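You operate a simulated robot arm through the tools that you are given. There is no shell and no other tool.

The job below is to be done with a simulated robot arm. You get a single attempt, and the scene is never put back.

TASK
Swap the red gift box in the walnut box for the white compact.
Fine: the gift box goes on the dresser top; shut the lid and latch it again; drop nothing.

The check looks at the end state, three seconds after you hand in, the way a careful person would. Anything else that was tipped, shoved, dropped, spilled or broken makes it a failure. Lids that push on must go on centred and level and be pressed home; caps that screw on are set level and turned clockwise until they are tight.

THE ROBOT
A 7-joint arm with a two-finger gripper, fixed in place. Base frame: the origin is on the floor under the middle of its stand, x ahead of it, y to its left, z up; the work surface is at about z = 82.5. Readings come in cm, degrees, newtons and seconds.
With the tool pointing down near the work surface it reaches from about 34 to 72 cm from the base axis. Its first joint turns from -66.0 to 66.0 degrees. Payload 2.45 kg.
The tool frame sits at the grasp point between the pads (the TCP): z along the fingers, y along the line on which they close. The tips reach 2.6 cm beyond it. The gripper opens to 9.6 cm; its body begins 6.9 cm behind the TCP.
Orientation is told as [roll, pitch, yaw] about the base's x, y, z axes, in that order, counted from this pose: with the fingers straight down and closing along the base's y, the tool's x points along the base's -x, its y along +y and its z along -z.

THE INTERFACE
- The arm moves only by the tool apply_moves. Its argument "commands" is a list of rows, each a list of 7 numbers: the shift along the tool's x, y, z in cm, then the turn, a rotation vector about the tool's x, y, z in degrees, then the closure, from 0 (fully open) to 1 (shut). In form: [[tx, ty, tz, rx, ry, rz, claw], ...]. A call has 1 to 20 rows; each row shifts and turns the commanded pose from where the row before left it, along the tool's axes as they then stand. A row lasts 0.2 s, in which the tool goes at most 5 cm and 8.6 degrees; a call with a longer step from one row to the next is refused whole, and so is a gripper value outside its range. Where a pose cannot be reached the arm comes as near as it can. A force on the tool above 90 N (or 10 N above the force at the start of the call, whichever is more), or a blocked arm, ends the call early, and 0.2 s more pass. Each finger travels about 5 cm/s and halts on what it meets, pressing with about 27 N; the grip force reading is that of the motor and also rises with nothing between the fingers. The clock runs only during rows and for 0.2 s after the last one: add rows that do not move to give the fingers time. It gives the time, the measured TCP pose, the force on the tool (base axes), the opening and the grip force at its end, in the units of the frame above (readings bear some noise), with the torque about the TCP (base axes, N m) and any sound that the robot's microphone picked up, and new pictures: "pictures" is both (left out), scene, wrist or none.
- Cameras (640 x 400 px; columns grow to the right, rows downward): "scene" is fixed at [17.35, -40.45, 141.24]; the picture's right is [0.66, -0.75, 0.00], its down [-0.50, -0.44, -0.74] and it looks along [0.56, 0.49, -0.67] (base axes); focal length 233 px, centre (320, 200). "wrist" rides on the gripper at [8.2, 0.3, -9.8] in the tool frame; the picture's right is [-0.04, 1.00, 0.00], its down [-0.73, -0.03, -0.68] and it looks along [-0.68, -0.03, 0.73] (tool axes); focal length 256 px, centre (320, 200). There is no depth. A picture from a camera that has moved, and an enlarged one, comes with that camera's place and axes in the base frame and with its lens.
- zoom(camera, box): a new picture of the part [left, top, right, bottom] of that camera's present view, enlarged. It takes no simulated time.
- close_job(): hands the job in; it is judged then, once.

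Nothing tells you positions but the pictures and the camera data. Unless the task says otherwise, let go and move clear before handing in.

The tools are called after ">>>" by a JSON object that holds its "name" and its "arguments". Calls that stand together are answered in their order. apply_moves: Moves the arm, as the interface text tells. Its arguments: {"type":"object","properties":{"commands":{"type":"array","items":{"type":"array","items":{"type":"number"}}},"pictures":{"type":"string","enum":["both","scene","wrist","none"]}},"required":["commands"]} The other tools are called the same way: zoom (camera, box) takes an enlarged picture of a part of a camera's view; close_job () hands the job in.

At the start:

```text
clock: 0.0
ee_pos: [47.65, 10.29, 122.17]
ee_rot: [0.0, 0.0, 0.0]
wrist_force: [0.0, -0.5, 0.2]
moment: [0.0, -0.01, 0.01]
grip_width: 9.62
grasp_force: 0.1
```

scene: 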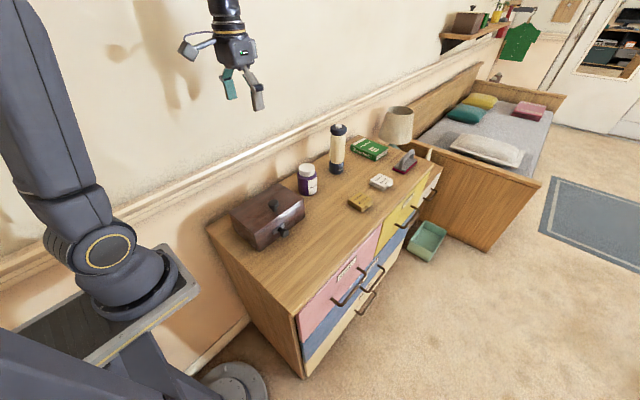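
wrist: 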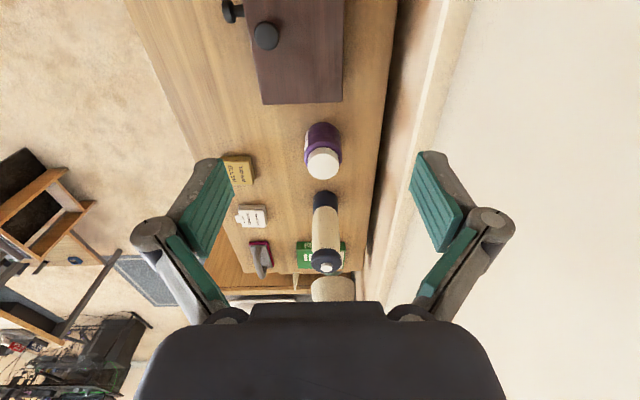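

I see a dresser with a walnut lidded box near the robot, a purple jar, a tall flask, a green box, a small white item, a mustard box and a brush. I'll zoom in to identify the walnut box's latch and the items before moving.

>>> {"name": "zoom", "arguments": {"camera": "scene", "box": [220, 170, 320, 260]}}

>>> {"name": "zoom", "arguments": {"camera": "scene", "box": [320, 120, 450, 220]}}

>>> {"name": "zoom", "arguments": {"camera": "wrist", "box": [200, 0, 400, 120]}}

>>> {"name": "zoom", "arguments": {"camera": "wrist", "box": [200, 110, 400, 300]}}

```text
4.44 times, centred on (270, 215) of scene
camera zoom: at [17.35, -40.45, 141.24], right [0.66, -0.75, 0.0], down [-0.5, -0.44, -0.74], along [0.56, 0.49, -0.67], focal length 1034 px, centre (542, 133)
```

zoom: 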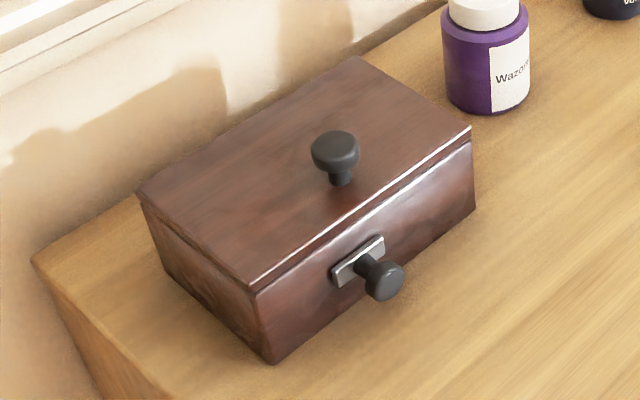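

```text
4.00 times, centred on (385, 170) of scene
camera zoom: at [17.35, -40.45, 141.24], right [0.66, -0.75, 0.0], down [-0.5, -0.44, -0.74], along [0.56, 0.49, -0.67], focal length 930 px, centre (60, 320)
```

zoom: 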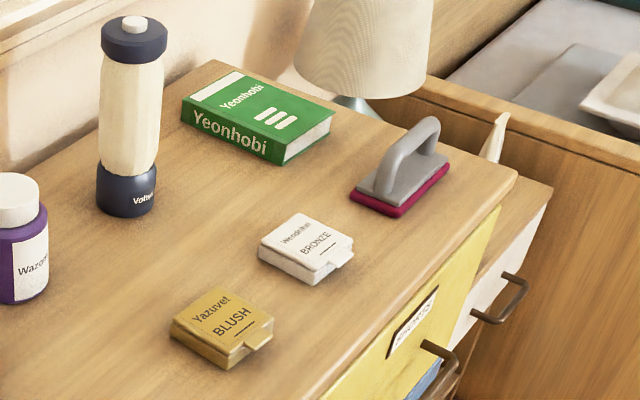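

```text
3.20 times, centred on (300, 60) of wrist
camera zoom: at [39.48, 10.47, 131.93], right [0.04, 1.0, 0.0], down [0.73, -0.03, 0.68], along [0.68, -0.03, -0.73], focal length 819 px, centre (384, 648)
```

zoom: 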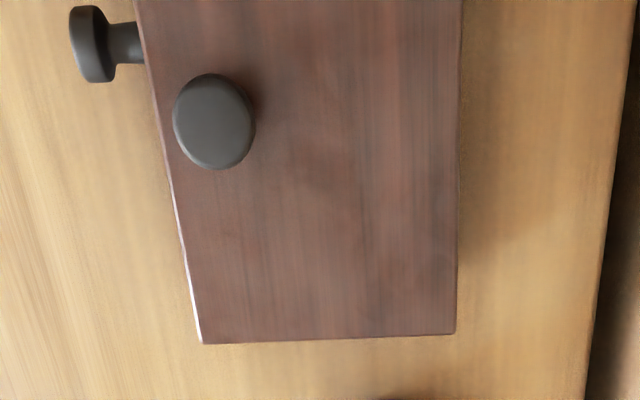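

```text
2.11 times, centred on (300, 205) of wrist
camera zoom: at [39.48, 10.47, 131.93], right [0.04, 1.0, 0.0], down [0.73, -0.03, 0.68], along [0.68, -0.03, -0.73], focal length 539 px, centre (362, 190)
```

zoom: 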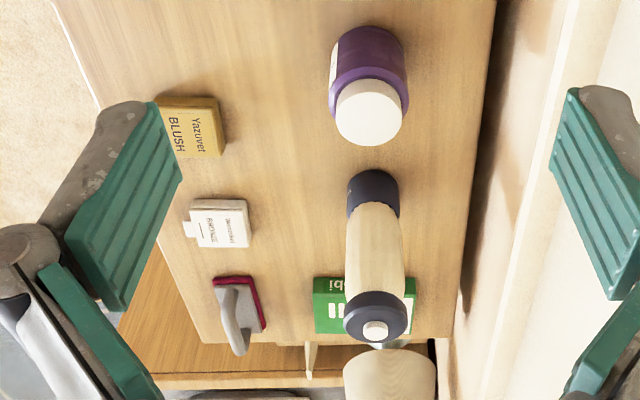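

The walnut box spans roughly x 37–56, y 0.6–13 and z 82.5–91. It has a lid knob near (46.5, 3.6) and a latch knob on its front (−y) face near (45, −2, 86). I'll turn the tool 90° in yaw and back off to look at the latch from the front.

>>> {"name": "apply_moves", "arguments": {"commands": [[0, 0, 0, 0, 0, -8.2, 0], [0, 0, 0, 0, 0, -8.2, 0], [0, 0, 0, 0, 0, -8.2, 0], [0, 0, 0, 0, 0, -8.2, 0], [0, 0, 0, 0, 0, -8.2, 0], [0, 0, 0, 0, 0, -8.2, 0], [0, 0, 0, 0, 0, -8.2, 0], [0, 0, 0, 0, 0, -8.2, 0], [0, 0, 0, 0, 0, -8.2, 0], [0, 0, 0, 0, 0, -8.2, 0], [0, 0, 0, 0, 0, -8.0, 0], [3.6, 0.38, 2.4, 0, 0, 0, 0], [3.6, 0.38, 2.4, 0, 0, 0, 0], [3.6, 0.38, 2.4, 0, 0, 0, 0], [3.6, 0.38, 2.4, 0, 0, 0, 0], [3.6, 0.38, 2.4, 0, 0, 0, 0], [3.6, 0.38, 2.4, 0, 0, 0, 0], [3.6, 0.38, 2.4, 0, 0, 0, 0]], "pictures": "both"}}

```text
clock: 3.8
ee_pos: [44.87, -15.02, 105.13]
ee_rot: [0.1, 0.0, 90.0]
wrist_force: [0.3, 0.6, 0.1]
moment: [0.04, -0.03, 0.02]
grip_width: 9.61
grasp_force: 0.2
camera wrist: at [44.64, -23.25, 115.01], right [-1.0, 0.04, 0.0], down [0.03, 0.73, 0.68], along [0.03, 0.68, -0.73], focal length 256 px, centre (320, 200)
```

scene: 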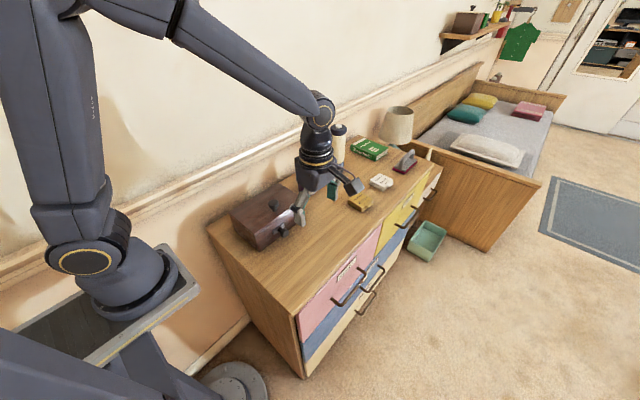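
wrist: 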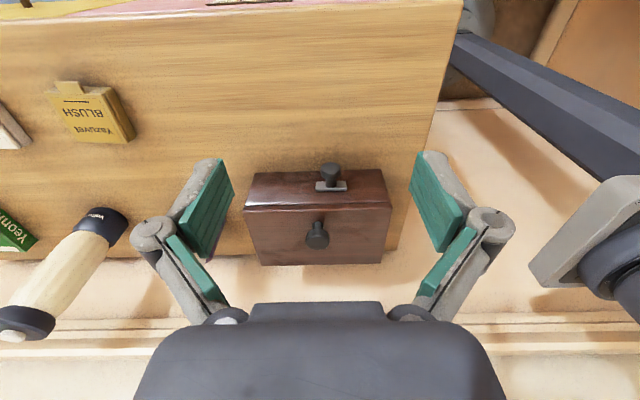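

>>> {"name": "zoom", "arguments": {"camera": "wrist", "box": [240, 150, 400, 270]}}

>>> {"name": "zoom", "arguments": {"camera": "wrist", "box": [300, 150, 360, 200]}}

>>> {"name": "zoom", "arguments": {"camera": "scene", "box": [260, 210, 310, 250]}}

```text
3.33 times, centred on (320, 210) of wrist
camera zoom: at [44.64, -23.25, 115.01], right [-1.0, 0.04, 0.0], down [0.03, 0.73, 0.68], along [0.03, 0.68, -0.73], focal length 853 px, centre (320, 167)
```

zoom: 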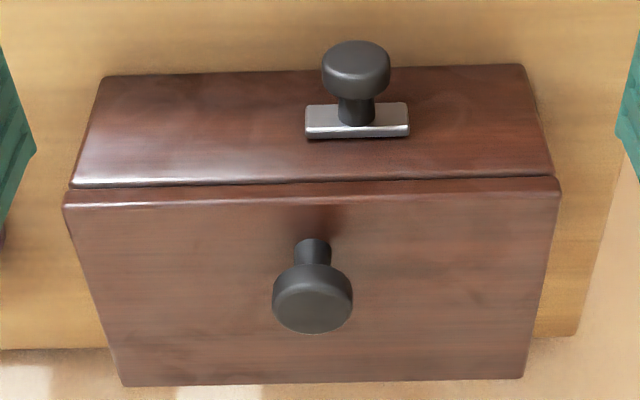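

```text
8.00 times, centred on (330, 175) of wrist
camera zoom: at [44.64, -23.25, 115.01], right [-1.0, 0.04, 0.0], down [0.03, 0.73, 0.68], along [0.03, 0.68, -0.73], focal length 2048 px, centre (240, 400)
```

zoom: 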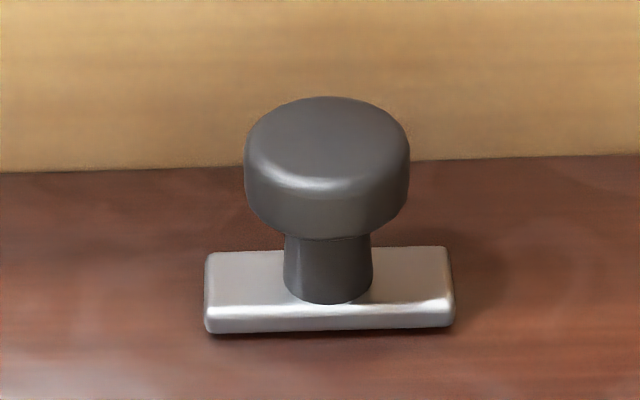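

```text
10.00 times, centred on (285, 230) of scene
camera zoom: at [17.35, -40.45, 141.24], right [0.66, -0.75, 0.0], down [-0.5, -0.44, -0.74], along [0.56, 0.49, -0.67], focal length 2326 px, centre (670, -100)
```

zoom: 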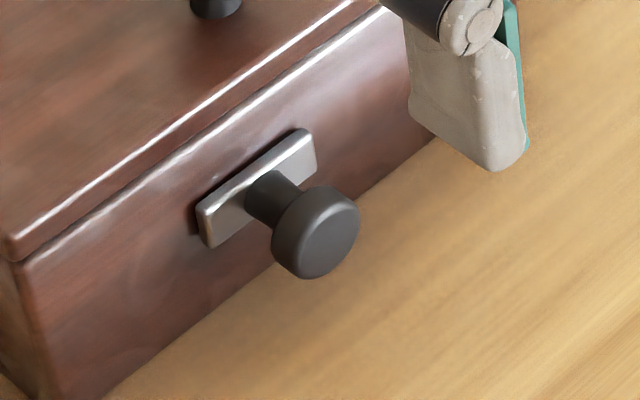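

The latch is a knob on a metal plate on the front face, at about (44.1, −2.3, 87.2), and looks like a slider or turn knob. I'll come down over it with the fingers straddling it along x and stop short to check the alignment.

>>> {"name": "apply_moves", "arguments": {"commands": [[-4.24, 0.26, 1.7, 0, 0, 0, 0], [-4.24, 0.26, 1.7, 0, 0, 0, 0], [-4.24, 0.25, 1.7, 0, 0, 0, 0], [0, 0, 3, 0, 0, 0, 0], [0, 0, 3, 0, 0, 0, 0], [0, 0, 0, 0, 0, 0, 0]], "pictures": "both"}}

```text
clock: 5.2
ee_pos: [44.07, -2.22, 94.15]
ee_rot: [0.1, 0.0, 89.9]
wrist_force: [0.4, -0.5, 0.5]
moment: [0.01, -0.02, 0.05]
grip_width: 9.6
grasp_force: 0.0
camera wrist: at [43.79, -10.46, 103.97], right [-1.0, 0.04, 0.0], down [0.03, 0.73, 0.68], along [0.03, 0.68, -0.73], focal length 256 px, centre (320, 200)
```

scene: 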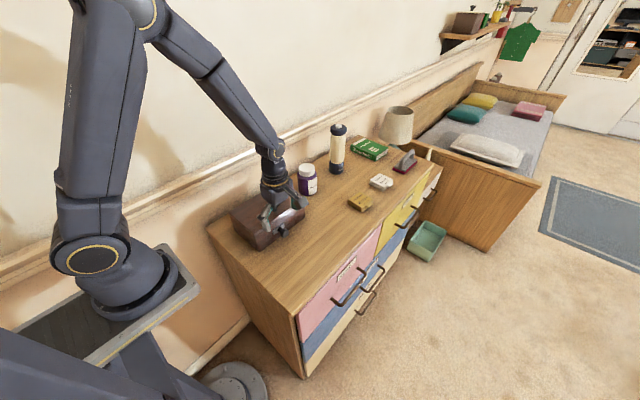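
wrist: 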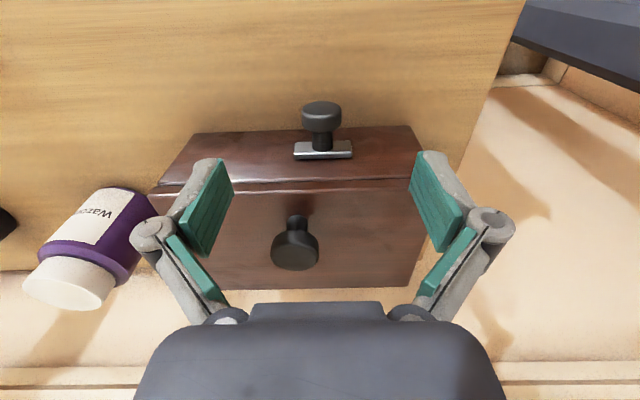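

>>> {"name": "zoom", "arguments": {"camera": "wrist", "box": [230, 90, 390, 190]}}

>>> {"name": "zoom", "arguments": {"camera": "scene", "box": [225, 150, 325, 250]}}

```text
4.00 times, centred on (310, 140) of wrist
camera zoom: at [43.79, -10.46, 103.97], right [-1.0, 0.04, 0.0], down [0.03, 0.73, 0.68], along [0.03, 0.68, -0.73], focal length 1024 px, centre (360, 440)
```

zoom: 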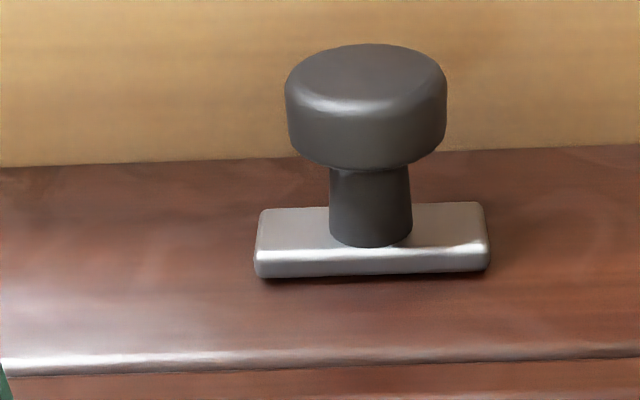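

```text
4.00 times, centred on (275, 200) of scene
camera zoom: at [17.35, -40.45, 141.24], right [0.66, -0.75, 0.0], down [-0.5, -0.44, -0.74], along [0.56, 0.49, -0.67], focal length 930 px, centre (500, 200)
```

zoom: 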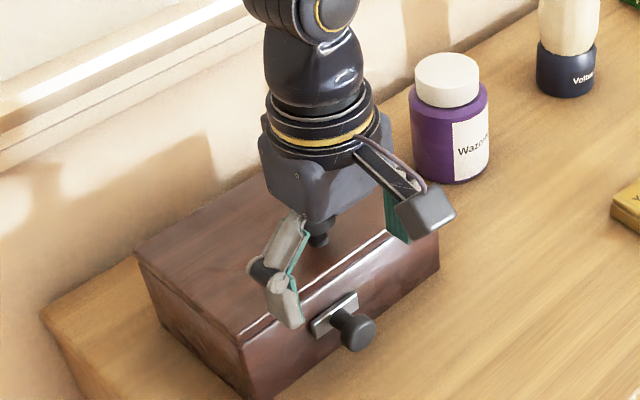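

The knob head sits at about (44.05, −2.3, 87.1) and the fingers straddle it evenly. I'll descend to z≈88.3, close on the head and read the forces.

>>> {"name": "apply_moves", "arguments": {"commands": [[0, 0, 2.0, 0, 0, 0, 0], [0, 0, 2.0, 0, 0, 0, 0], [0, 0, 1.8, 0, 0, 0, 0], [0, 0, 0, 0, 0, 0, 0.3], [0, 0, 0, 0, 0, 0, 0.6], [0, 0, 0, 0, 0, 0, 1], [0, 0, 0, 0, 0, 0, 1], [0, 0, 0, 0, 0, 0, 1]], "pictures": "both"}}

```text
clock: 7.0
ee_pos: [44.19, -2.33, 88.5]
ee_rot: [0.0, 0.0, 90.1]
wrist_force: [-0.2, 0.9, -3.0]
moment: [-0.08, 0.02, 0.03]
grip_width: 2.73
grasp_force: 31.7
camera wrist: at [43.84, -10.45, 98.24], right [-1.0, 0.04, 0.0], down [0.03, 0.73, 0.68], along [0.03, 0.68, -0.73], focal length 256 px, centre (320, 200)
```

scene: 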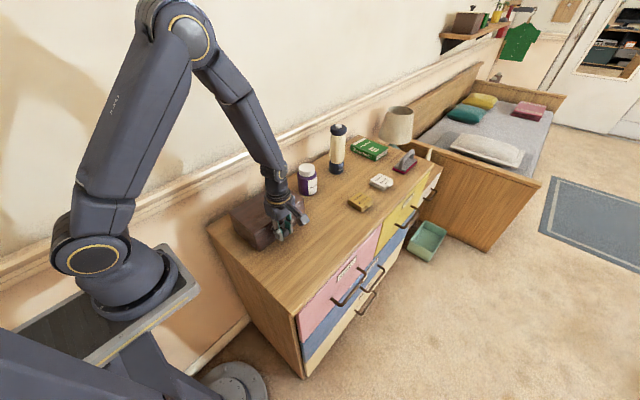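
wrist: 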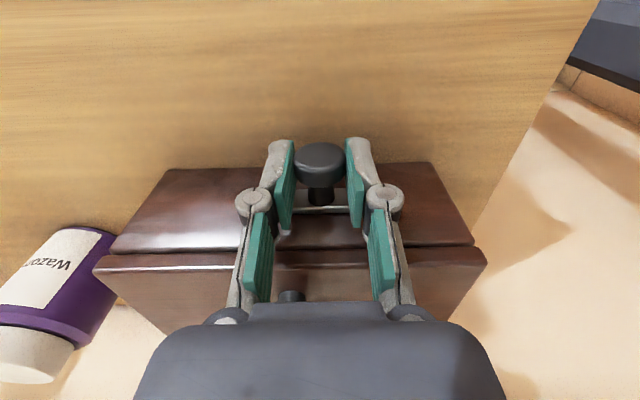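

The knob is gripped with a 2.73 cm opening. I'll test-slide it slightly in +x and watch the force, since the latch sits off-centre toward −x.

>>> {"name": "apply_moves", "arguments": {"commands": [[0, -0.25, 0, 0, 0, 0, 1], [0, -0.25, 0, 0, 0, 0, 1], [0, 0, 0, 0, 0, 0, 1]], "pictures": "wrist"}}

```text
clock: 7.8
ee_pos: [44.61, -2.3, 88.43]
ee_rot: [0.0, 0.0, 90.0]
wrist_force: [-1.7, 5.2, 3.2]
moment: [-0.06, 0.12, -0.09]
grip_width: 2.69
grasp_force: 45.0
camera wrist: at [44.37, -10.45, 98.24], right [-1.0, 0.04, 0.0], down [0.03, 0.73, 0.68], along [0.03, 0.68, -0.73], focal length 256 px, centre (320, 200)
```

wrist: 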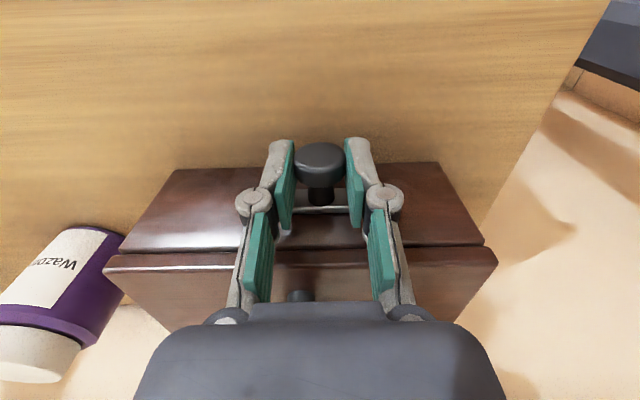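

The knob slid +x with almost no force and the box stayed put, so it is a slide latch. I'll continue in the same direction.

>>> {"name": "apply_moves", "arguments": {"commands": [[0, -0.3, 0, 0, 0, 0, 1], [0, -0.3, 0, 0, 0, 0, 1], [0, -0.3, 0, 0, 0, 0, 1], [0, -0.3, 0, 0, 0, 0, 1], [0, 0, 0, 0, 0, 0, 1]], "pictures": "wrist"}}

```text
clock: 9.0
ee_pos: [45.82, -2.25, 88.42]
ee_rot: [0.0, 0.0, 90.0]
wrist_force: [-1.0, 8.1, 7.8]
moment: [0.03, 0.04, -0.06]
grip_width: 2.7
grasp_force: 45.5
camera wrist: at [45.57, -10.45, 98.24], right [-1.0, 0.04, 0.0], down [0.03, 0.73, 0.68], along [0.03, 0.68, -0.73], focal length 256 px, centre (320, 200)
```

wrist: 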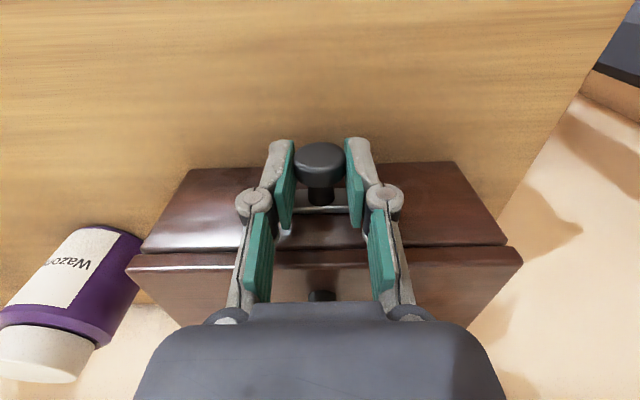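

>>> {"name": "apply_moves", "arguments": {"commands": [[0, -0.3, 0, 0, 0, 0, 1], [0, -0.3, 0, 0, 0, 0, 1], [0, 0, 0, 0, 0, 0, 1]], "pictures": "none"}}

```text
clock: 9.8
ee_pos: [46.38, -2.3, 88.44]
ee_rot: [0.0, 0.0, 90.0]
wrist_force: [-1.3, 9.1, 5.2]
moment: [-0.01, 0.07, 0.09]
grip_width: 2.7
grasp_force: 45.1
```

>>> {"name": "apply_moves", "arguments": {"commands": [[0, -0.3, 0, 0, 0, 0, 1], [0, -0.3, 0, 0, 0, 0, 1], [0, 0, 0, 0, 0, 0, 1]], "pictures": "both"}}

```text
clock: 10.6
ee_pos: [47.15, -2.36, 88.46]
ee_rot: [0.0, 0.1, 90.0]
wrist_force: [-0.1, 12.0, 6.7]
moment: [0.1, 0.05, -0.12]
grip_width: 2.71
grasp_force: 45.3
camera wrist: at [46.79, -10.46, 98.23], right [-1.0, 0.04, 0.0], down [0.03, 0.73, 0.68], along [0.03, 0.68, -0.73], focal length 256 px, centre (320, 200)
```

scene: 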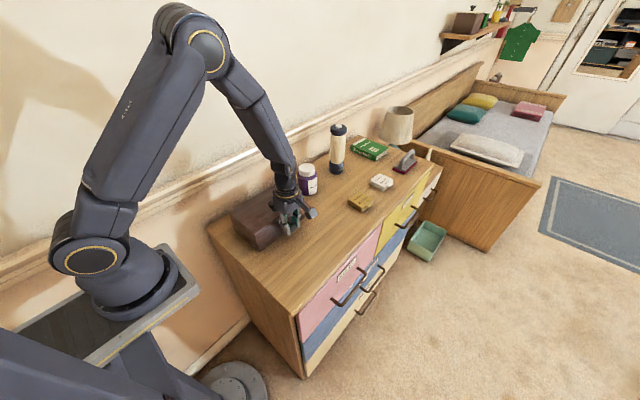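
wrist: 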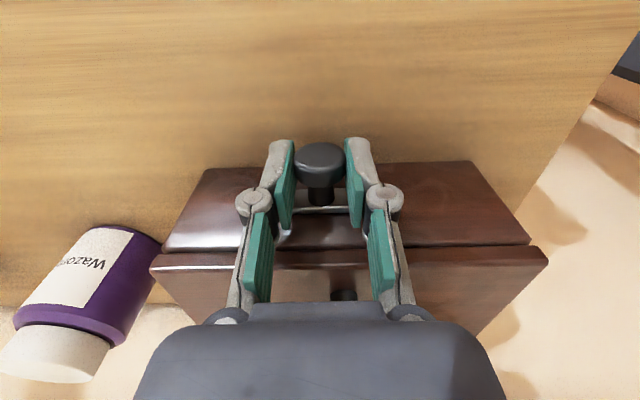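

>>> {"name": "apply_moves", "arguments": {"commands": [[0, -0.3, 0, 0, 0, 0, 1], [0, -0.3, 0, 0, 0, 0, 1], [0, -0.3, 0, 0, 0, 0, 1], [0, 0, 0, 0, 0, 0, 1]], "pictures": "wrist"}}

```text
clock: 11.6
ee_pos: [47.54, -2.16, 88.32]
ee_rot: [0.8, 0.1, 89.9]
wrist_force: [-33.4, 13.4, 31.3]
moment: [0.2, 0.64, -0.29]
grip_width: 2.74
grasp_force: 44.8
camera wrist: at [47.32, -10.44, 98.23], right [-1.0, 0.04, 0.01], down [0.04, 0.73, 0.68], along [0.02, 0.68, -0.74], focal length 256 px, centre (320, 200)
```

wrist: 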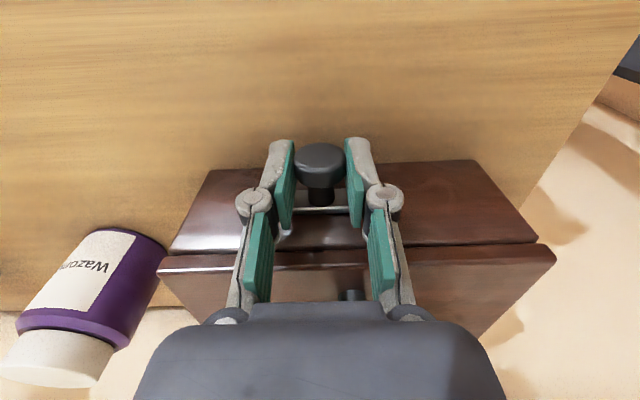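

I've hit a stop at x≈47.5 with 33 N of resistance, so the latch travel is about 3.4 cm. I'll relax the push, open the fingers, and rise to inspect.

>>> {"name": "apply_moves", "arguments": {"commands": [[0, 0.4, 0, 0, 0, 0, 1], [0, 0, 0, 0, 0, 0, 0.5], [0, 0, 0, 0, 0, 0, 0], [0, 0, 0, 0, 0, 0, 0], [0, 0, 0, 0, 0, 0, 0], [0, 0, -4, 0, 0, 0, 0], [0, 0, -4, 0, 0, 0, 0], [0, 0, -2, 0, 0, 0, 0], [0, 0, 0, 0, 0, 0, 0]], "pictures": "both"}}

```text
clock: 13.6
ee_pos: [47.63, -2.31, 98.4]
ee_rot: [0.0, 0.0, 90.0]
wrist_force: [0.2, 0.2, 0.2]
moment: [-0.02, 0.01, -0.01]
grip_width: 9.59
grasp_force: 0.1
camera wrist: at [47.28, -10.52, 108.27], right [-1.0, 0.04, 0.0], down [0.03, 0.73, 0.68], along [0.03, 0.68, -0.73], focal length 256 px, centre (320, 200)
```

scene: 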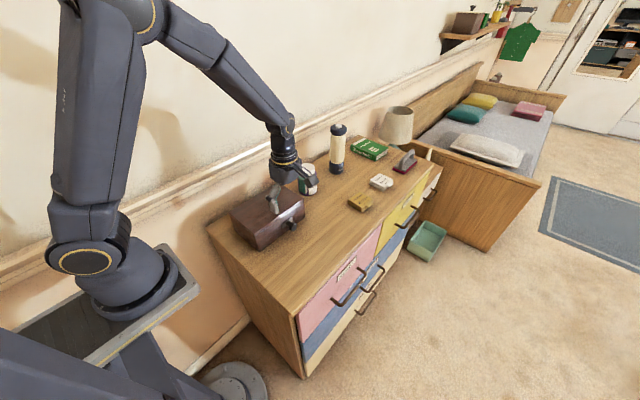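
wrist: 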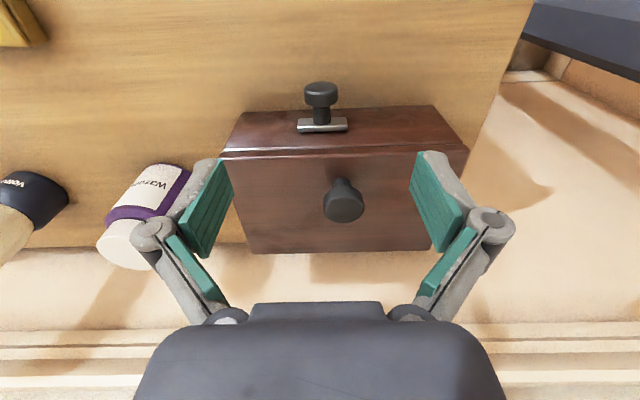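

>>> {"name": "zoom", "arguments": {"camera": "wrist", "box": [210, 70, 480, 260]}}

>>> {"name": "zoom", "arguments": {"camera": "scene", "box": [225, 150, 325, 250]}}

```text
2.11 times, centred on (345, 165) of wrist
camera zoom: at [47.28, -10.52, 108.27], right [-1.0, 0.04, 0.0], down [0.03, 0.73, 0.68], along [0.03, 0.68, -0.73], focal length 539 px, centre (267, 274)
```

zoom: 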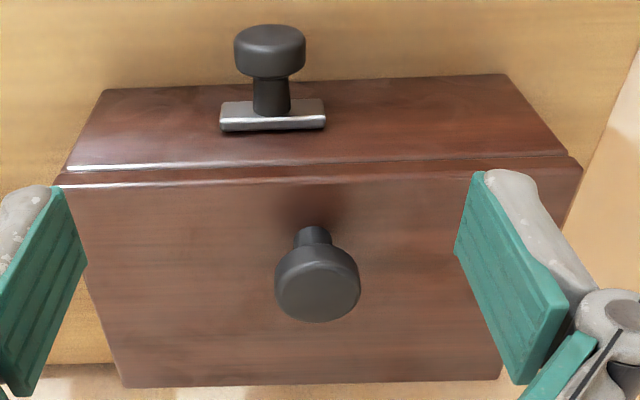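

```text
4.00 times, centred on (275, 200) of scene
camera zoom: at [17.35, -40.45, 141.24], right [0.66, -0.75, 0.0], down [-0.5, -0.44, -0.74], along [0.56, 0.49, -0.67], focal length 930 px, centre (500, 200)
```

zoom: 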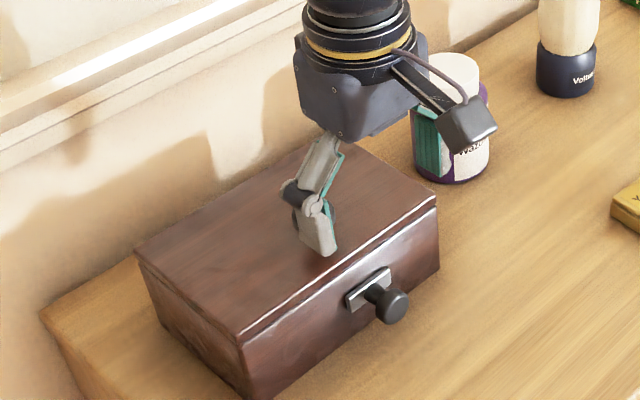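

The latch is now slid to x≈47.6, and the lid knob sits at about (46.0, 3.3) with its top at z≈94.1. I'll move over it, descend to z≈94.3 so the tips clear the lid, and grip it.

>>> {"name": "apply_moves", "arguments": {"commands": [[-2.8, 0.8, 0, 0, 0, 0, 0], [-2.8, 0.8, 0, 0, 0, 0, 0], [0, 0, 2, 0, 0, 0, 0], [0, 0, 2, 0, 0, 0, 0], [0, 0, 0, 0, 0, 0, 0.3], [0, 0, 0, 0, 0, 0, 0.6], [0, 0, 0, 0, 0, 0, 1], [0, 0, 0, 0, 0, 0, 1], [0, 0, 0, 0, 0, 0, 1]], "pictures": "both"}}

```text
clock: 15.6
ee_pos: [46.08, 3.31, 94.42]
ee_rot: [0.2, 0.0, 90.1]
wrist_force: [-3.8, 0.1, 1.2]
moment: [0.02, 0.02, 0.01]
grip_width: 3.09
grasp_force: 33.6
camera wrist: at [45.68, -4.95, 104.21], right [-1.0, 0.04, 0.0], down [0.03, 0.73, 0.68], along [0.03, 0.68, -0.73], focal length 256 px, centre (320, 200)
```

scene: 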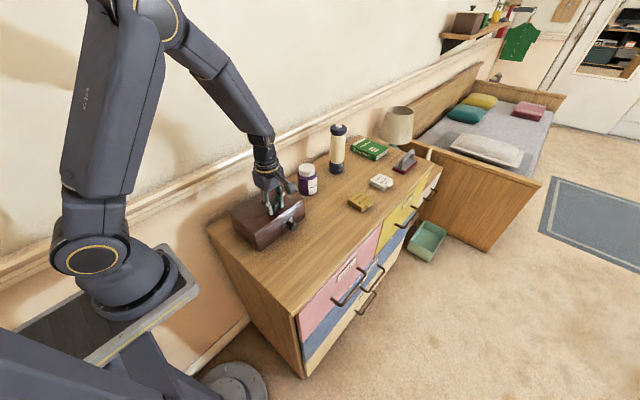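
wrist: 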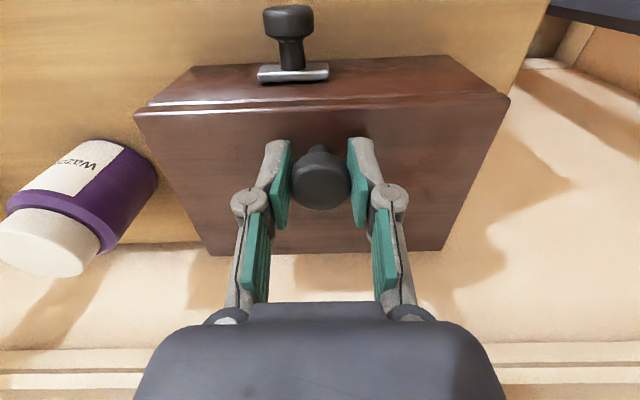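

The lid knob is gripped with a 3.09 cm opening. I'll lift along the hinge arc, taking the hinge at about y 12.9, z 90.2, and start with about 10° to see if the lid is free.

>>> {"name": "apply_moves", "arguments": {"commands": [[-0.15, 0, -0.41, 0, 0, 0, 1], [-0.16, 0, -0.41, 0, 0, 0, 1], [-0.19, 0, -0.4, 0, 0, 0, 1], [-0.2, 0, -0.39, 0, 0, 0, 1], [0, 0, 0, 0, 0, 0, 1]], "pictures": "both"}}

```text
clock: 16.8
ee_pos: [45.89, 3.89, 95.99]
ee_rot: [0.0, 0.0, 89.9]
wrist_force: [-2.5, -13.7, -7.7]
moment: [-1.37, 0.08, 0.06]
grip_width: 3.05
grasp_force: 44.9
camera wrist: at [45.68, -4.29, 105.86], right [-1.0, 0.04, 0.0], down [0.03, 0.73, 0.68], along [0.03, 0.68, -0.74], focal length 256 px, centre (320, 200)
```

scene: 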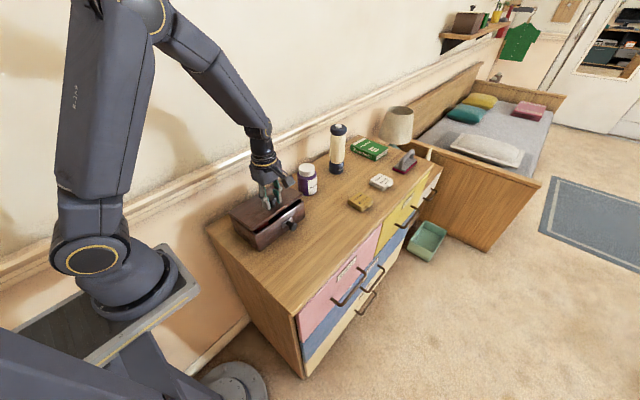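
wrist: 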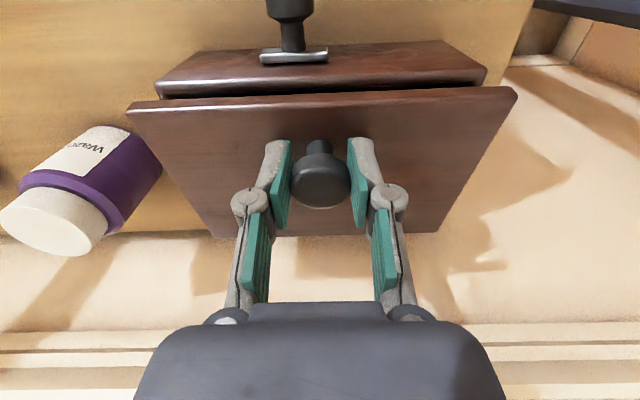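

The lid is opening freely, with only some friction torque in the grip. I'll continue along the arc to about 30°.

>>> {"name": "apply_moves", "arguments": {"commands": [[-0.22, 0, -0.38, 0, 0, 0, 1], [-0.23, 0, -0.38, 0, 0, 0, 1], [-0.26, 0, -0.36, 0, 0, 0, 1], [-0.26, 0, -0.36, 0, 0, 0, 1], [-0.29, 0, -0.33, 0, 0, 0, 1], [-0.29, 0, -0.33, 0, 0, 0, 1], [-0.31, 0, -0.31, 0, 0, 0, 1], [-0.32, 0, -0.31, 0, 0, 0, 1], [0, 0, 0, 0, 0, 0, 1]], "pictures": "both"}}

```text
clock: 18.8
ee_pos: [46.01, 6.05, 98.78]
ee_rot: [0.0, 0.0, 90.0]
wrist_force: [-5.7, -19.1, 1.6]
moment: [-1.35, 0.09, 0.01]
grip_width: 3.07
grasp_force: 45.2
camera wrist: at [45.68, -2.05, 108.61], right [-1.0, 0.04, 0.0], down [0.03, 0.73, 0.68], along [0.03, 0.68, -0.73], focal length 256 px, centre (320, 200)
```

scene: 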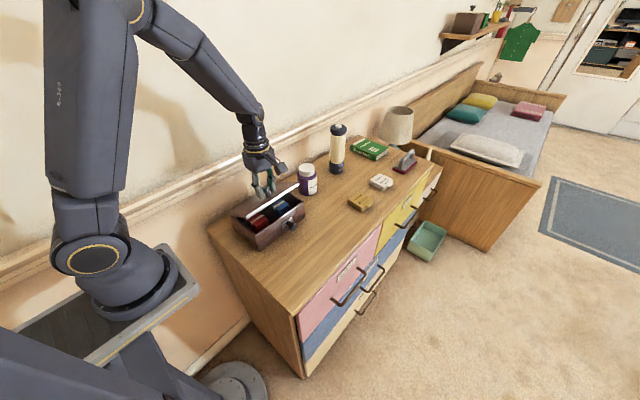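
wrist: 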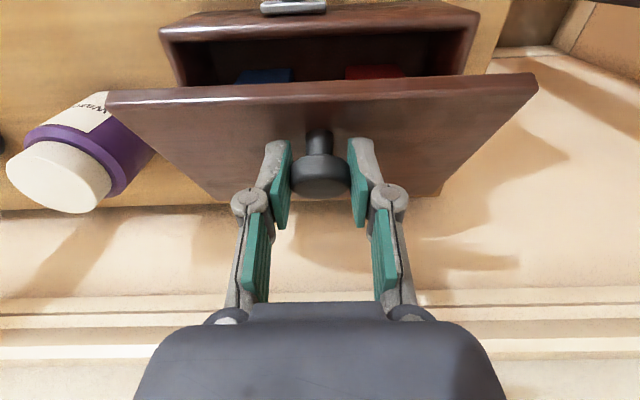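

The lid is at about 30° and slipping through the grip as planned, with the contents now visible. I'll go on to about 60°.

>>> {"name": "apply_moves", "arguments": {"commands": [[-0.34, 0, -0.28, 0, 0, 0, 1], [-0.35, 0, -0.27, 0, 0, 0, 1], [-0.36, 0, -0.25, 0, 0, 0, 1], [-0.37, 0, -0.25, 0, 0, 0, 1], [-0.38, 0, -0.22, 0, 0, 0, 1], [-0.39, 0, -0.21, 0, 0, 0, 1], [-0.4, 0, -0.18, 0, 0, 0, 1], [-0.4, 0, -0.18, 0, 0, 0, 1], [-0.42, 0, -0.15, 0, 0, 0, 1], [-0.42, 0, -0.14, 0, 0, 0, 1], [-0.43, 0, -0.11, 0, 0, 0, 1], [-0.43, 0, -0.1, 0, 0, 0, 1], [0, 0, 0, 0, 0, 0, 1]], "pictures": "both"}}

```text
clock: 21.6
ee_pos: [46.07, 10.81, 101.16]
ee_rot: [-0.1, 0.0, 90.0]
wrist_force: [-2.1, -17.3, 21.6]
moment: [-1.21, 0.12, 0.04]
grip_width: 3.06
grasp_force: 45.2
camera wrist: at [45.66, 2.67, 111.0], right [-1.0, 0.04, 0.0], down [0.03, 0.73, 0.68], along [0.03, 0.68, -0.73], focal length 256 px, centre (320, 200)
```

scene: 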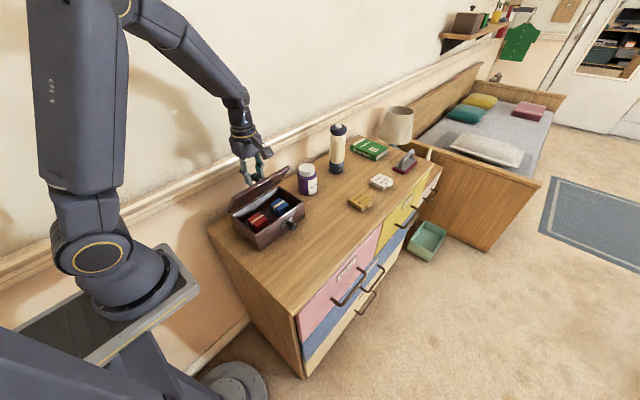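
wrist: 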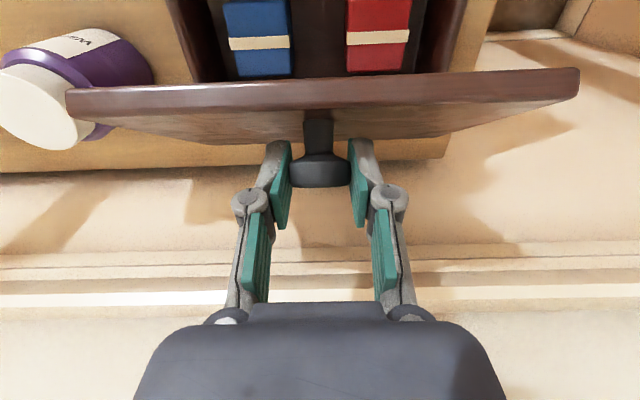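

The lid is at about 60°, and a red and a blue gift box are visible inside. The tool is being pushed up about 20 N, so I'll use a slightly larger radius and continue to about 90°.

>>> {"name": "apply_moves", "arguments": {"commands": [[-0.43, 0, -0.11, 0, 0, 0, 1], [-0.44, 0, -0.11, 0, 0, 0, 1], [-0.44, 0, -0.08, 0, 0, 0, 1], [-0.44, 0, -0.08, 0, 0, 0, 1], [-0.44, 0, -0.04, 0, 0, 0, 1], [-0.44, 0, -0.03, 0, 0, 0, 1], [-0.44, 0, 0.02, 0, 0, 0, 1], [-0.44, 0, 0.03, 0, 0, 0, 1], [-0.44, 0, 0.07, 0, 0, 0, 1], [-0.43, 0, 0.08, 0, 0, 0, 1], [0, 0, 0, 0, 0, 0, 1]], "pictures": "both"}}

```text
clock: 24.0
ee_pos: [45.9, 15.3, 101.48]
ee_rot: [0.0, 0.1, 90.0]
wrist_force: [-3.6, -10.2, 17.2]
moment: [-1.45, 0.07, -0.01]
grip_width: 3.0
grasp_force: 45.4
camera wrist: at [45.67, 7.09, 111.25], right [-1.0, 0.04, 0.0], down [0.03, 0.73, 0.68], along [0.03, 0.68, -0.73], focal length 256 px, centre (320, 200)
```

scene: 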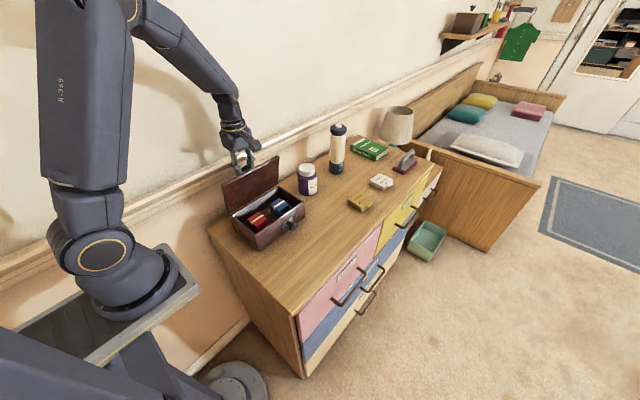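
wrist: 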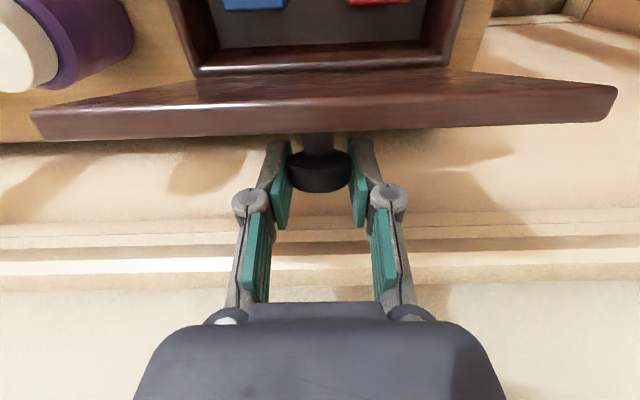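

The lid is near 87°. I'll go slowly past vertical toward about 100°, watching for a stop and for wall contact.

>>> {"name": "apply_moves", "arguments": {"commands": [[-0.43, 0, 0.1, 0, 0, 0, 1], [-0.42, 0, 0.12, 0, 0, 0, 1], [-0.42, 0, 0.14, 0, 0, 0, 1], [0, 0, 0, 0, 0, 0, 1]], "pictures": "scene"}}

>>> {"name": "zoom", "arguments": {"camera": "scene", "box": [200, 90, 320, 260]}}

```text
clock: 25.0
ee_pos: [45.98, 16.57, 100.95]
ee_rot: [0.0, 0.0, 90.0]
wrist_force: [-1.8, -3.3, 27.0]
moment: [-1.25, 0.02, -0.02]
grip_width: 2.99
grasp_force: 44.6
```

scene: 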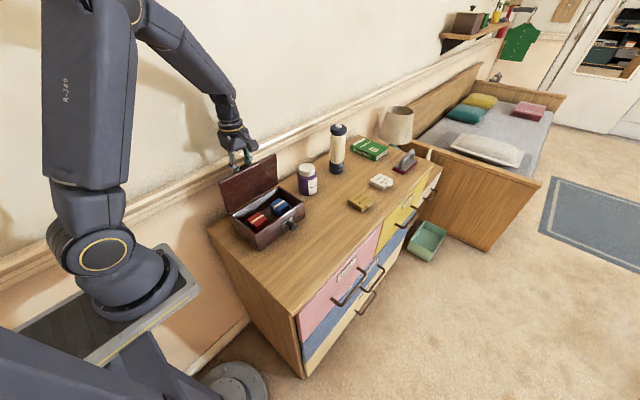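

```text
2.35 times, centred on (260, 175) of scene
camera zoom: at [17.3, -40.47, 141.24], right [0.66, -0.75, 0.0], down [-0.5, -0.44, -0.74], along [0.56, 0.49, -0.67], focal length 547 px, centre (461, 259)
```

zoom: 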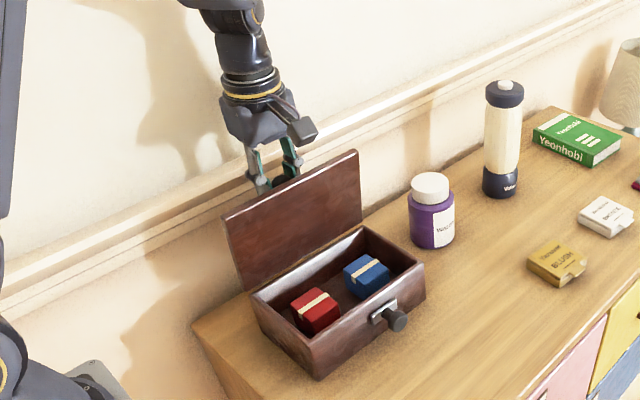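

>>> {"name": "apply_moves", "arguments": {"commands": [[-0.4, 0, 0.05, 0, 0, 0, 1], [-0.4, 0, 0.12, 0, 0, 0, 1], [0, 0, 0, 0, 0, 0, 1]], "pictures": "none"}}

```text
clock: 25.8
ee_pos: [46.06, 17.22, 100.8]
ee_rot: [0.0, 0.1, 89.9]
wrist_force: [2.3, -9.2, 13.5]
moment: [-1.4, -0.04, 0.04]
grip_width: 3.0
grasp_force: 44.7
```

>>> {"name": "apply_moves", "arguments": {"commands": [[-0.39, 0, 0.15, 0, 0, 0, 1], [-0.38, 0, 0.17, 0, 0, 0, 1], [0, 0, 0, 0, 0, 0, 1]], "pictures": "both"}}

>>> {"name": "zoom", "arguments": {"camera": "scene", "box": [200, 90, 320, 260]}}

```text
clock: 26.6
ee_pos: [46.0, 17.99, 100.42]
ee_rot: [0.0, 0.0, 89.9]
wrist_force: [4.5, -10.6, 3.6]
moment: [-1.35, -0.05, 0.14]
grip_width: 3.03
grasp_force: 45.3
camera wrist: at [45.68, 9.87, 110.33], right [-1.0, 0.04, 0.0], down [0.03, 0.73, 0.68], along [0.03, 0.68, -0.73], focal length 256 px, centre (320, 200)
```

scene: 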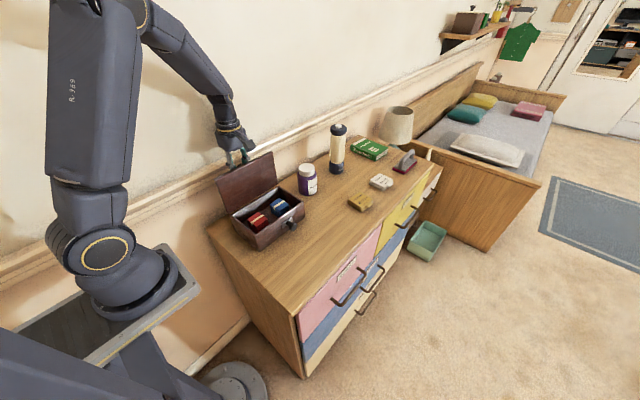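
wrist: 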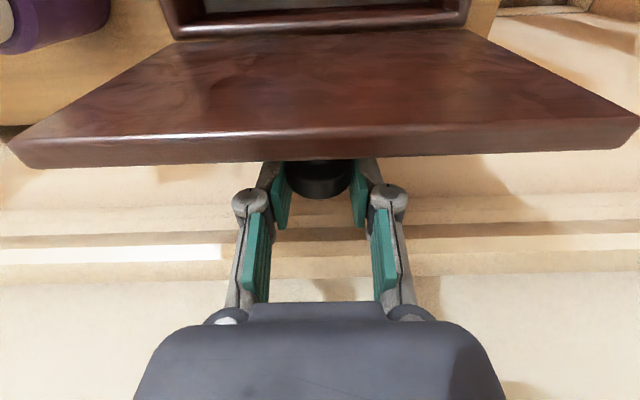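

```text
2.35 times, centred on (260, 175) of scene
camera zoom: at [17.35, -40.48, 141.23], right [0.66, -0.75, 0.0], down [-0.5, -0.44, -0.74], along [0.56, 0.49, -0.67], focal length 547 px, centre (461, 259)
```

zoom: 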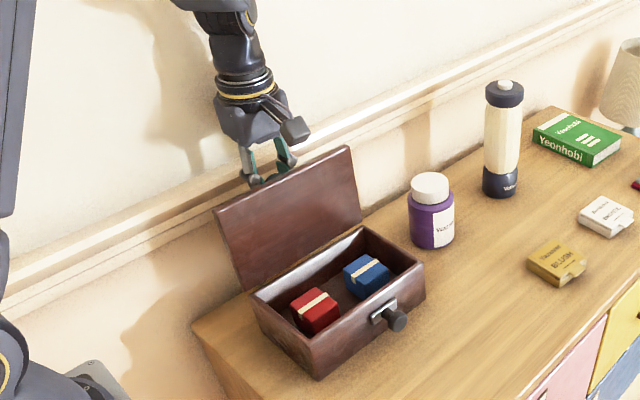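

The lid is at about 103° with no stop felt yet. I'll ease a little further back, then release gently and see whether it stays.

>>> {"name": "apply_moves", "arguments": {"commands": [[-0.38, 0, 0.17, 0, 0, 0, 1], [-0.37, 0, 0.19, 0, 0, 0, 1], [0, 0, 0, 0, 0, 0, 1]], "pictures": "none"}}

```text
clock: 27.4
ee_pos: [46.04, 18.74, 100.09]
ee_rot: [-0.1, 0.0, 89.9]
wrist_force: [1.4, -11.7, 3.8]
moment: [-1.39, -0.01, -0.13]
grip_width: 3.05
grasp_force: 44.7
```

>>> {"name": "apply_moves", "arguments": {"commands": [[0, 0, 0, 0, 0, 0, 0.6], [0, 0, 0, 0, 0, 0, 0.5], [0, 0, 0, 0, 0, 0, 0.4], [0, 0, 0, 0, 0, 0, 0.4], [0, 0, 0, 0, 0, 0, 0.4]], "pictures": "both"}}

>>> {"name": "zoom", "arguments": {"camera": "scene", "box": [200, 90, 320, 260]}}

```text
clock: 28.6
ee_pos: [46.05, 18.84, 100.25]
ee_rot: [0.0, 0.1, 90.0]
wrist_force: [0.0, 0.2, 0.3]
moment: [0.02, -0.04, 0.01]
grip_width: 5.75
grasp_force: 0.0
camera wrist: at [45.68, 10.64, 110.01], right [-1.0, 0.04, 0.0], down [0.03, 0.73, 0.68], along [0.03, 0.68, -0.73], focal length 256 px, centre (320, 200)
```

scene: 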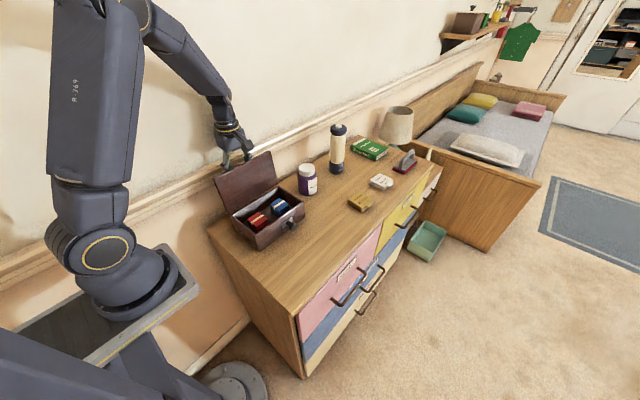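
wrist: 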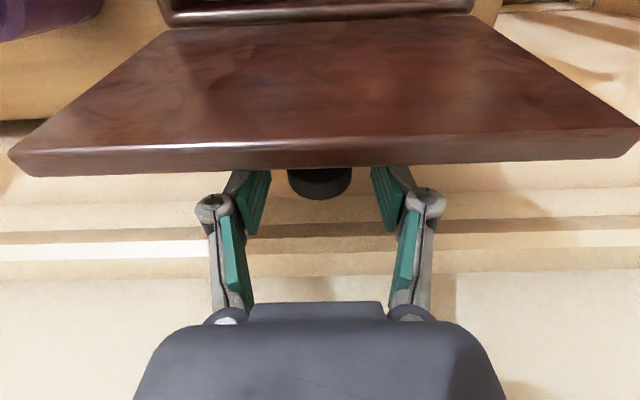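

```text
2.35 times, centred on (260, 175) of scene
camera zoom: at [17.35, -40.45, 141.24], right [0.66, -0.75, 0.0], down [-0.5, -0.44, -0.74], along [0.56, 0.49, -0.67], focal length 547 px, centre (461, 259)
```

zoom: 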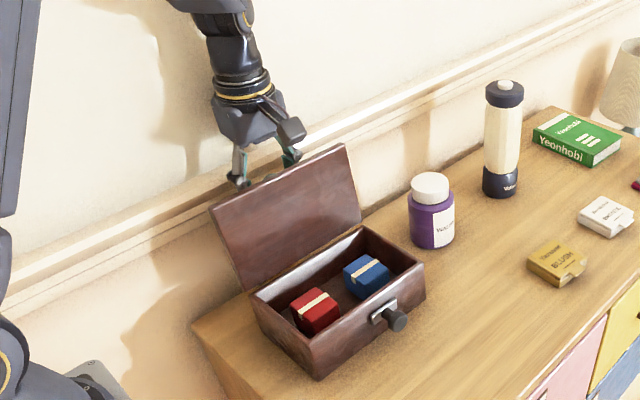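

The lid stays open by itself at about 107°. I'll nudge the fingers slightly toward the wall for clearance from the lid edge, then rise straight up.

>>> {"name": "apply_moves", "arguments": {"commands": [[-0.4, 0, 0, 0, 0, 0, 0.4], [0, 0, -1, 0, 0, 0, 0.4], [0, 0, -1.5, 0, 0, 0, 0.4]], "pictures": "none"}}

```text
clock: 29.4
ee_pos: [46.01, 19.27, 102.74]
ee_rot: [-0.1, 0.1, 90.0]
wrist_force: [-0.4, -0.9, 0.6]
moment: [-0.01, -0.01, 0.05]
grip_width: 5.77
grasp_force: 0.1
```

>>> {"name": "apply_moves", "arguments": {"commands": [[0, 0, -3, 0, 0, 0, 0.4], [0, 0, -3, 0, 0, 0, 0.2], [0, 0, -3, 0, 0, 0, 0], [4.5, 0, 0, 0, 0, 0, 0], [4.5, 0, 0, 0, 0, 0, 0], [4.5, 0, 0, 0, 0, 0, 0], [4.5, 0, 1, 0, 0, 0, 0], [4.5, 0, 1, 0, 0, 0, 0], [1.5, 0, 1, 0, 0, 0, 0], [0, 0, 0, 0, 0, 0, 0]], "pictures": "both"}}

>>> {"name": "zoom", "arguments": {"camera": "wrist", "box": [220, 80, 420, 240]}}

>>> {"name": "zoom", "arguments": {"camera": "scene", "box": [220, 150, 320, 260]}}

```text
clock: 31.6
ee_pos: [46.03, -4.91, 108.65]
ee_rot: [0.0, 0.0, 90.0]
wrist_force: [0.3, -0.2, -0.8]
moment: [-0.02, 0.0, 0.01]
grip_width: 9.58
grasp_force: 0.1
camera wrist: at [45.65, -13.08, 118.52], right [-1.0, 0.04, 0.0], down [0.03, 0.73, 0.68], along [0.03, 0.68, -0.73], focal length 256 px, centre (320, 200)
```

scene: 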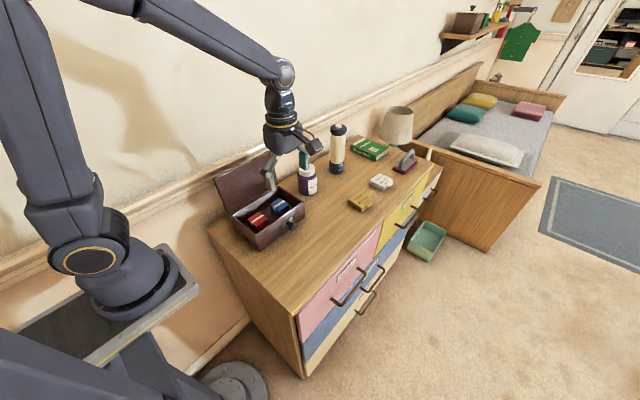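
wrist: 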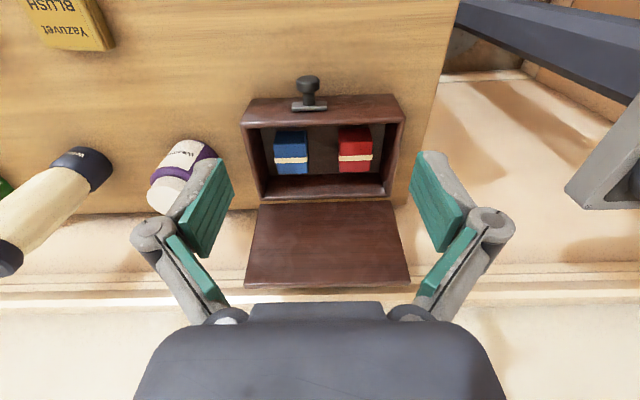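

```text
2.50 times, centred on (320, 160) of wrist
camera zoom: at [45.65, -13.08, 118.52], right [-1.0, 0.04, 0.0], down [0.03, 0.73, 0.68], along [0.03, 0.68, -0.73], focal length 640 px, centre (320, 300)
```

zoom: 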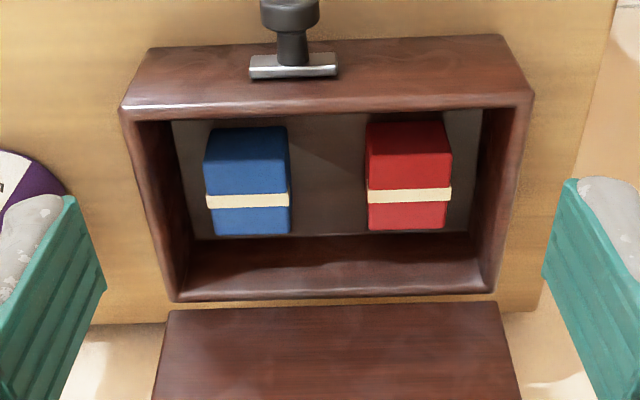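

```text
3.64 times, centred on (270, 205) of scene
camera zoom: at [17.34, -40.45, 141.24], right [0.66, -0.75, 0.0], down [-0.5, -0.44, -0.74], along [0.56, 0.49, -0.67], focal length 846 px, centre (502, 182)
```

zoom: 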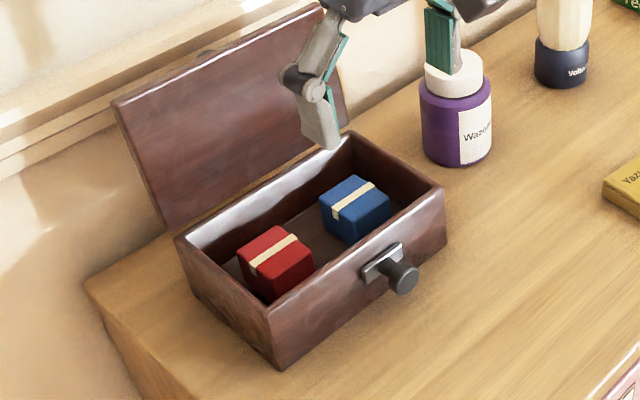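

>>> {"name": "zoom", "arguments": {"camera": "wrist", "box": [325, 110, 385, 185]}}

>>> {"name": "zoom", "arguments": {"camera": "scene", "box": [245, 195, 305, 245]}}

```text
5.33 times, centred on (355, 148) of wrist
camera zoom: at [45.65, -13.08, 118.52], right [-1.0, 0.04, 0.0], down [0.03, 0.73, 0.68], along [0.03, 0.68, -0.73], focal length 1365 px, centre (133, 480)
```

zoom: 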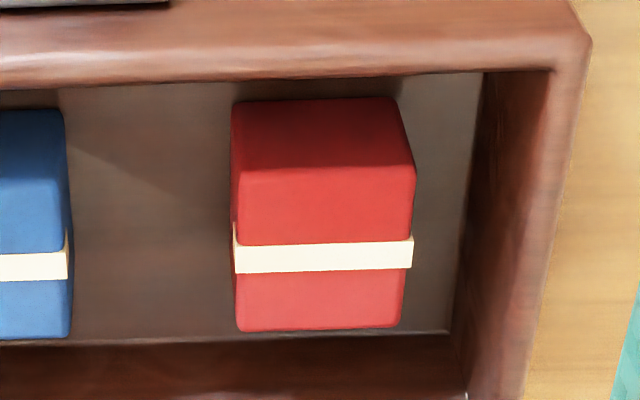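

```text
8.00 times, centred on (275, 220) of scene
camera zoom: at [17.34, -40.45, 141.24], right [0.66, -0.75, 0.0], down [-0.5, -0.44, -0.74], along [0.56, 0.49, -0.67], focal length 1861 px, centre (680, 40)
```

zoom: 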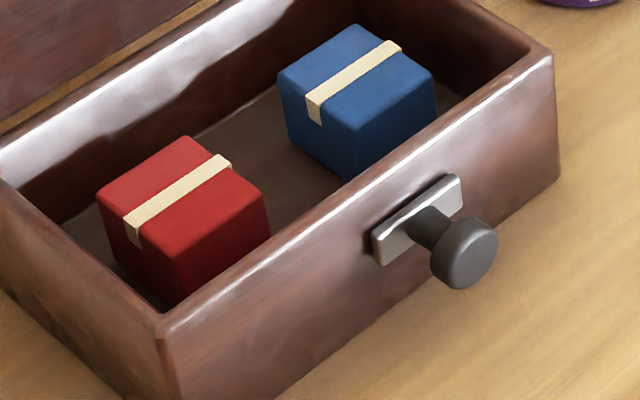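

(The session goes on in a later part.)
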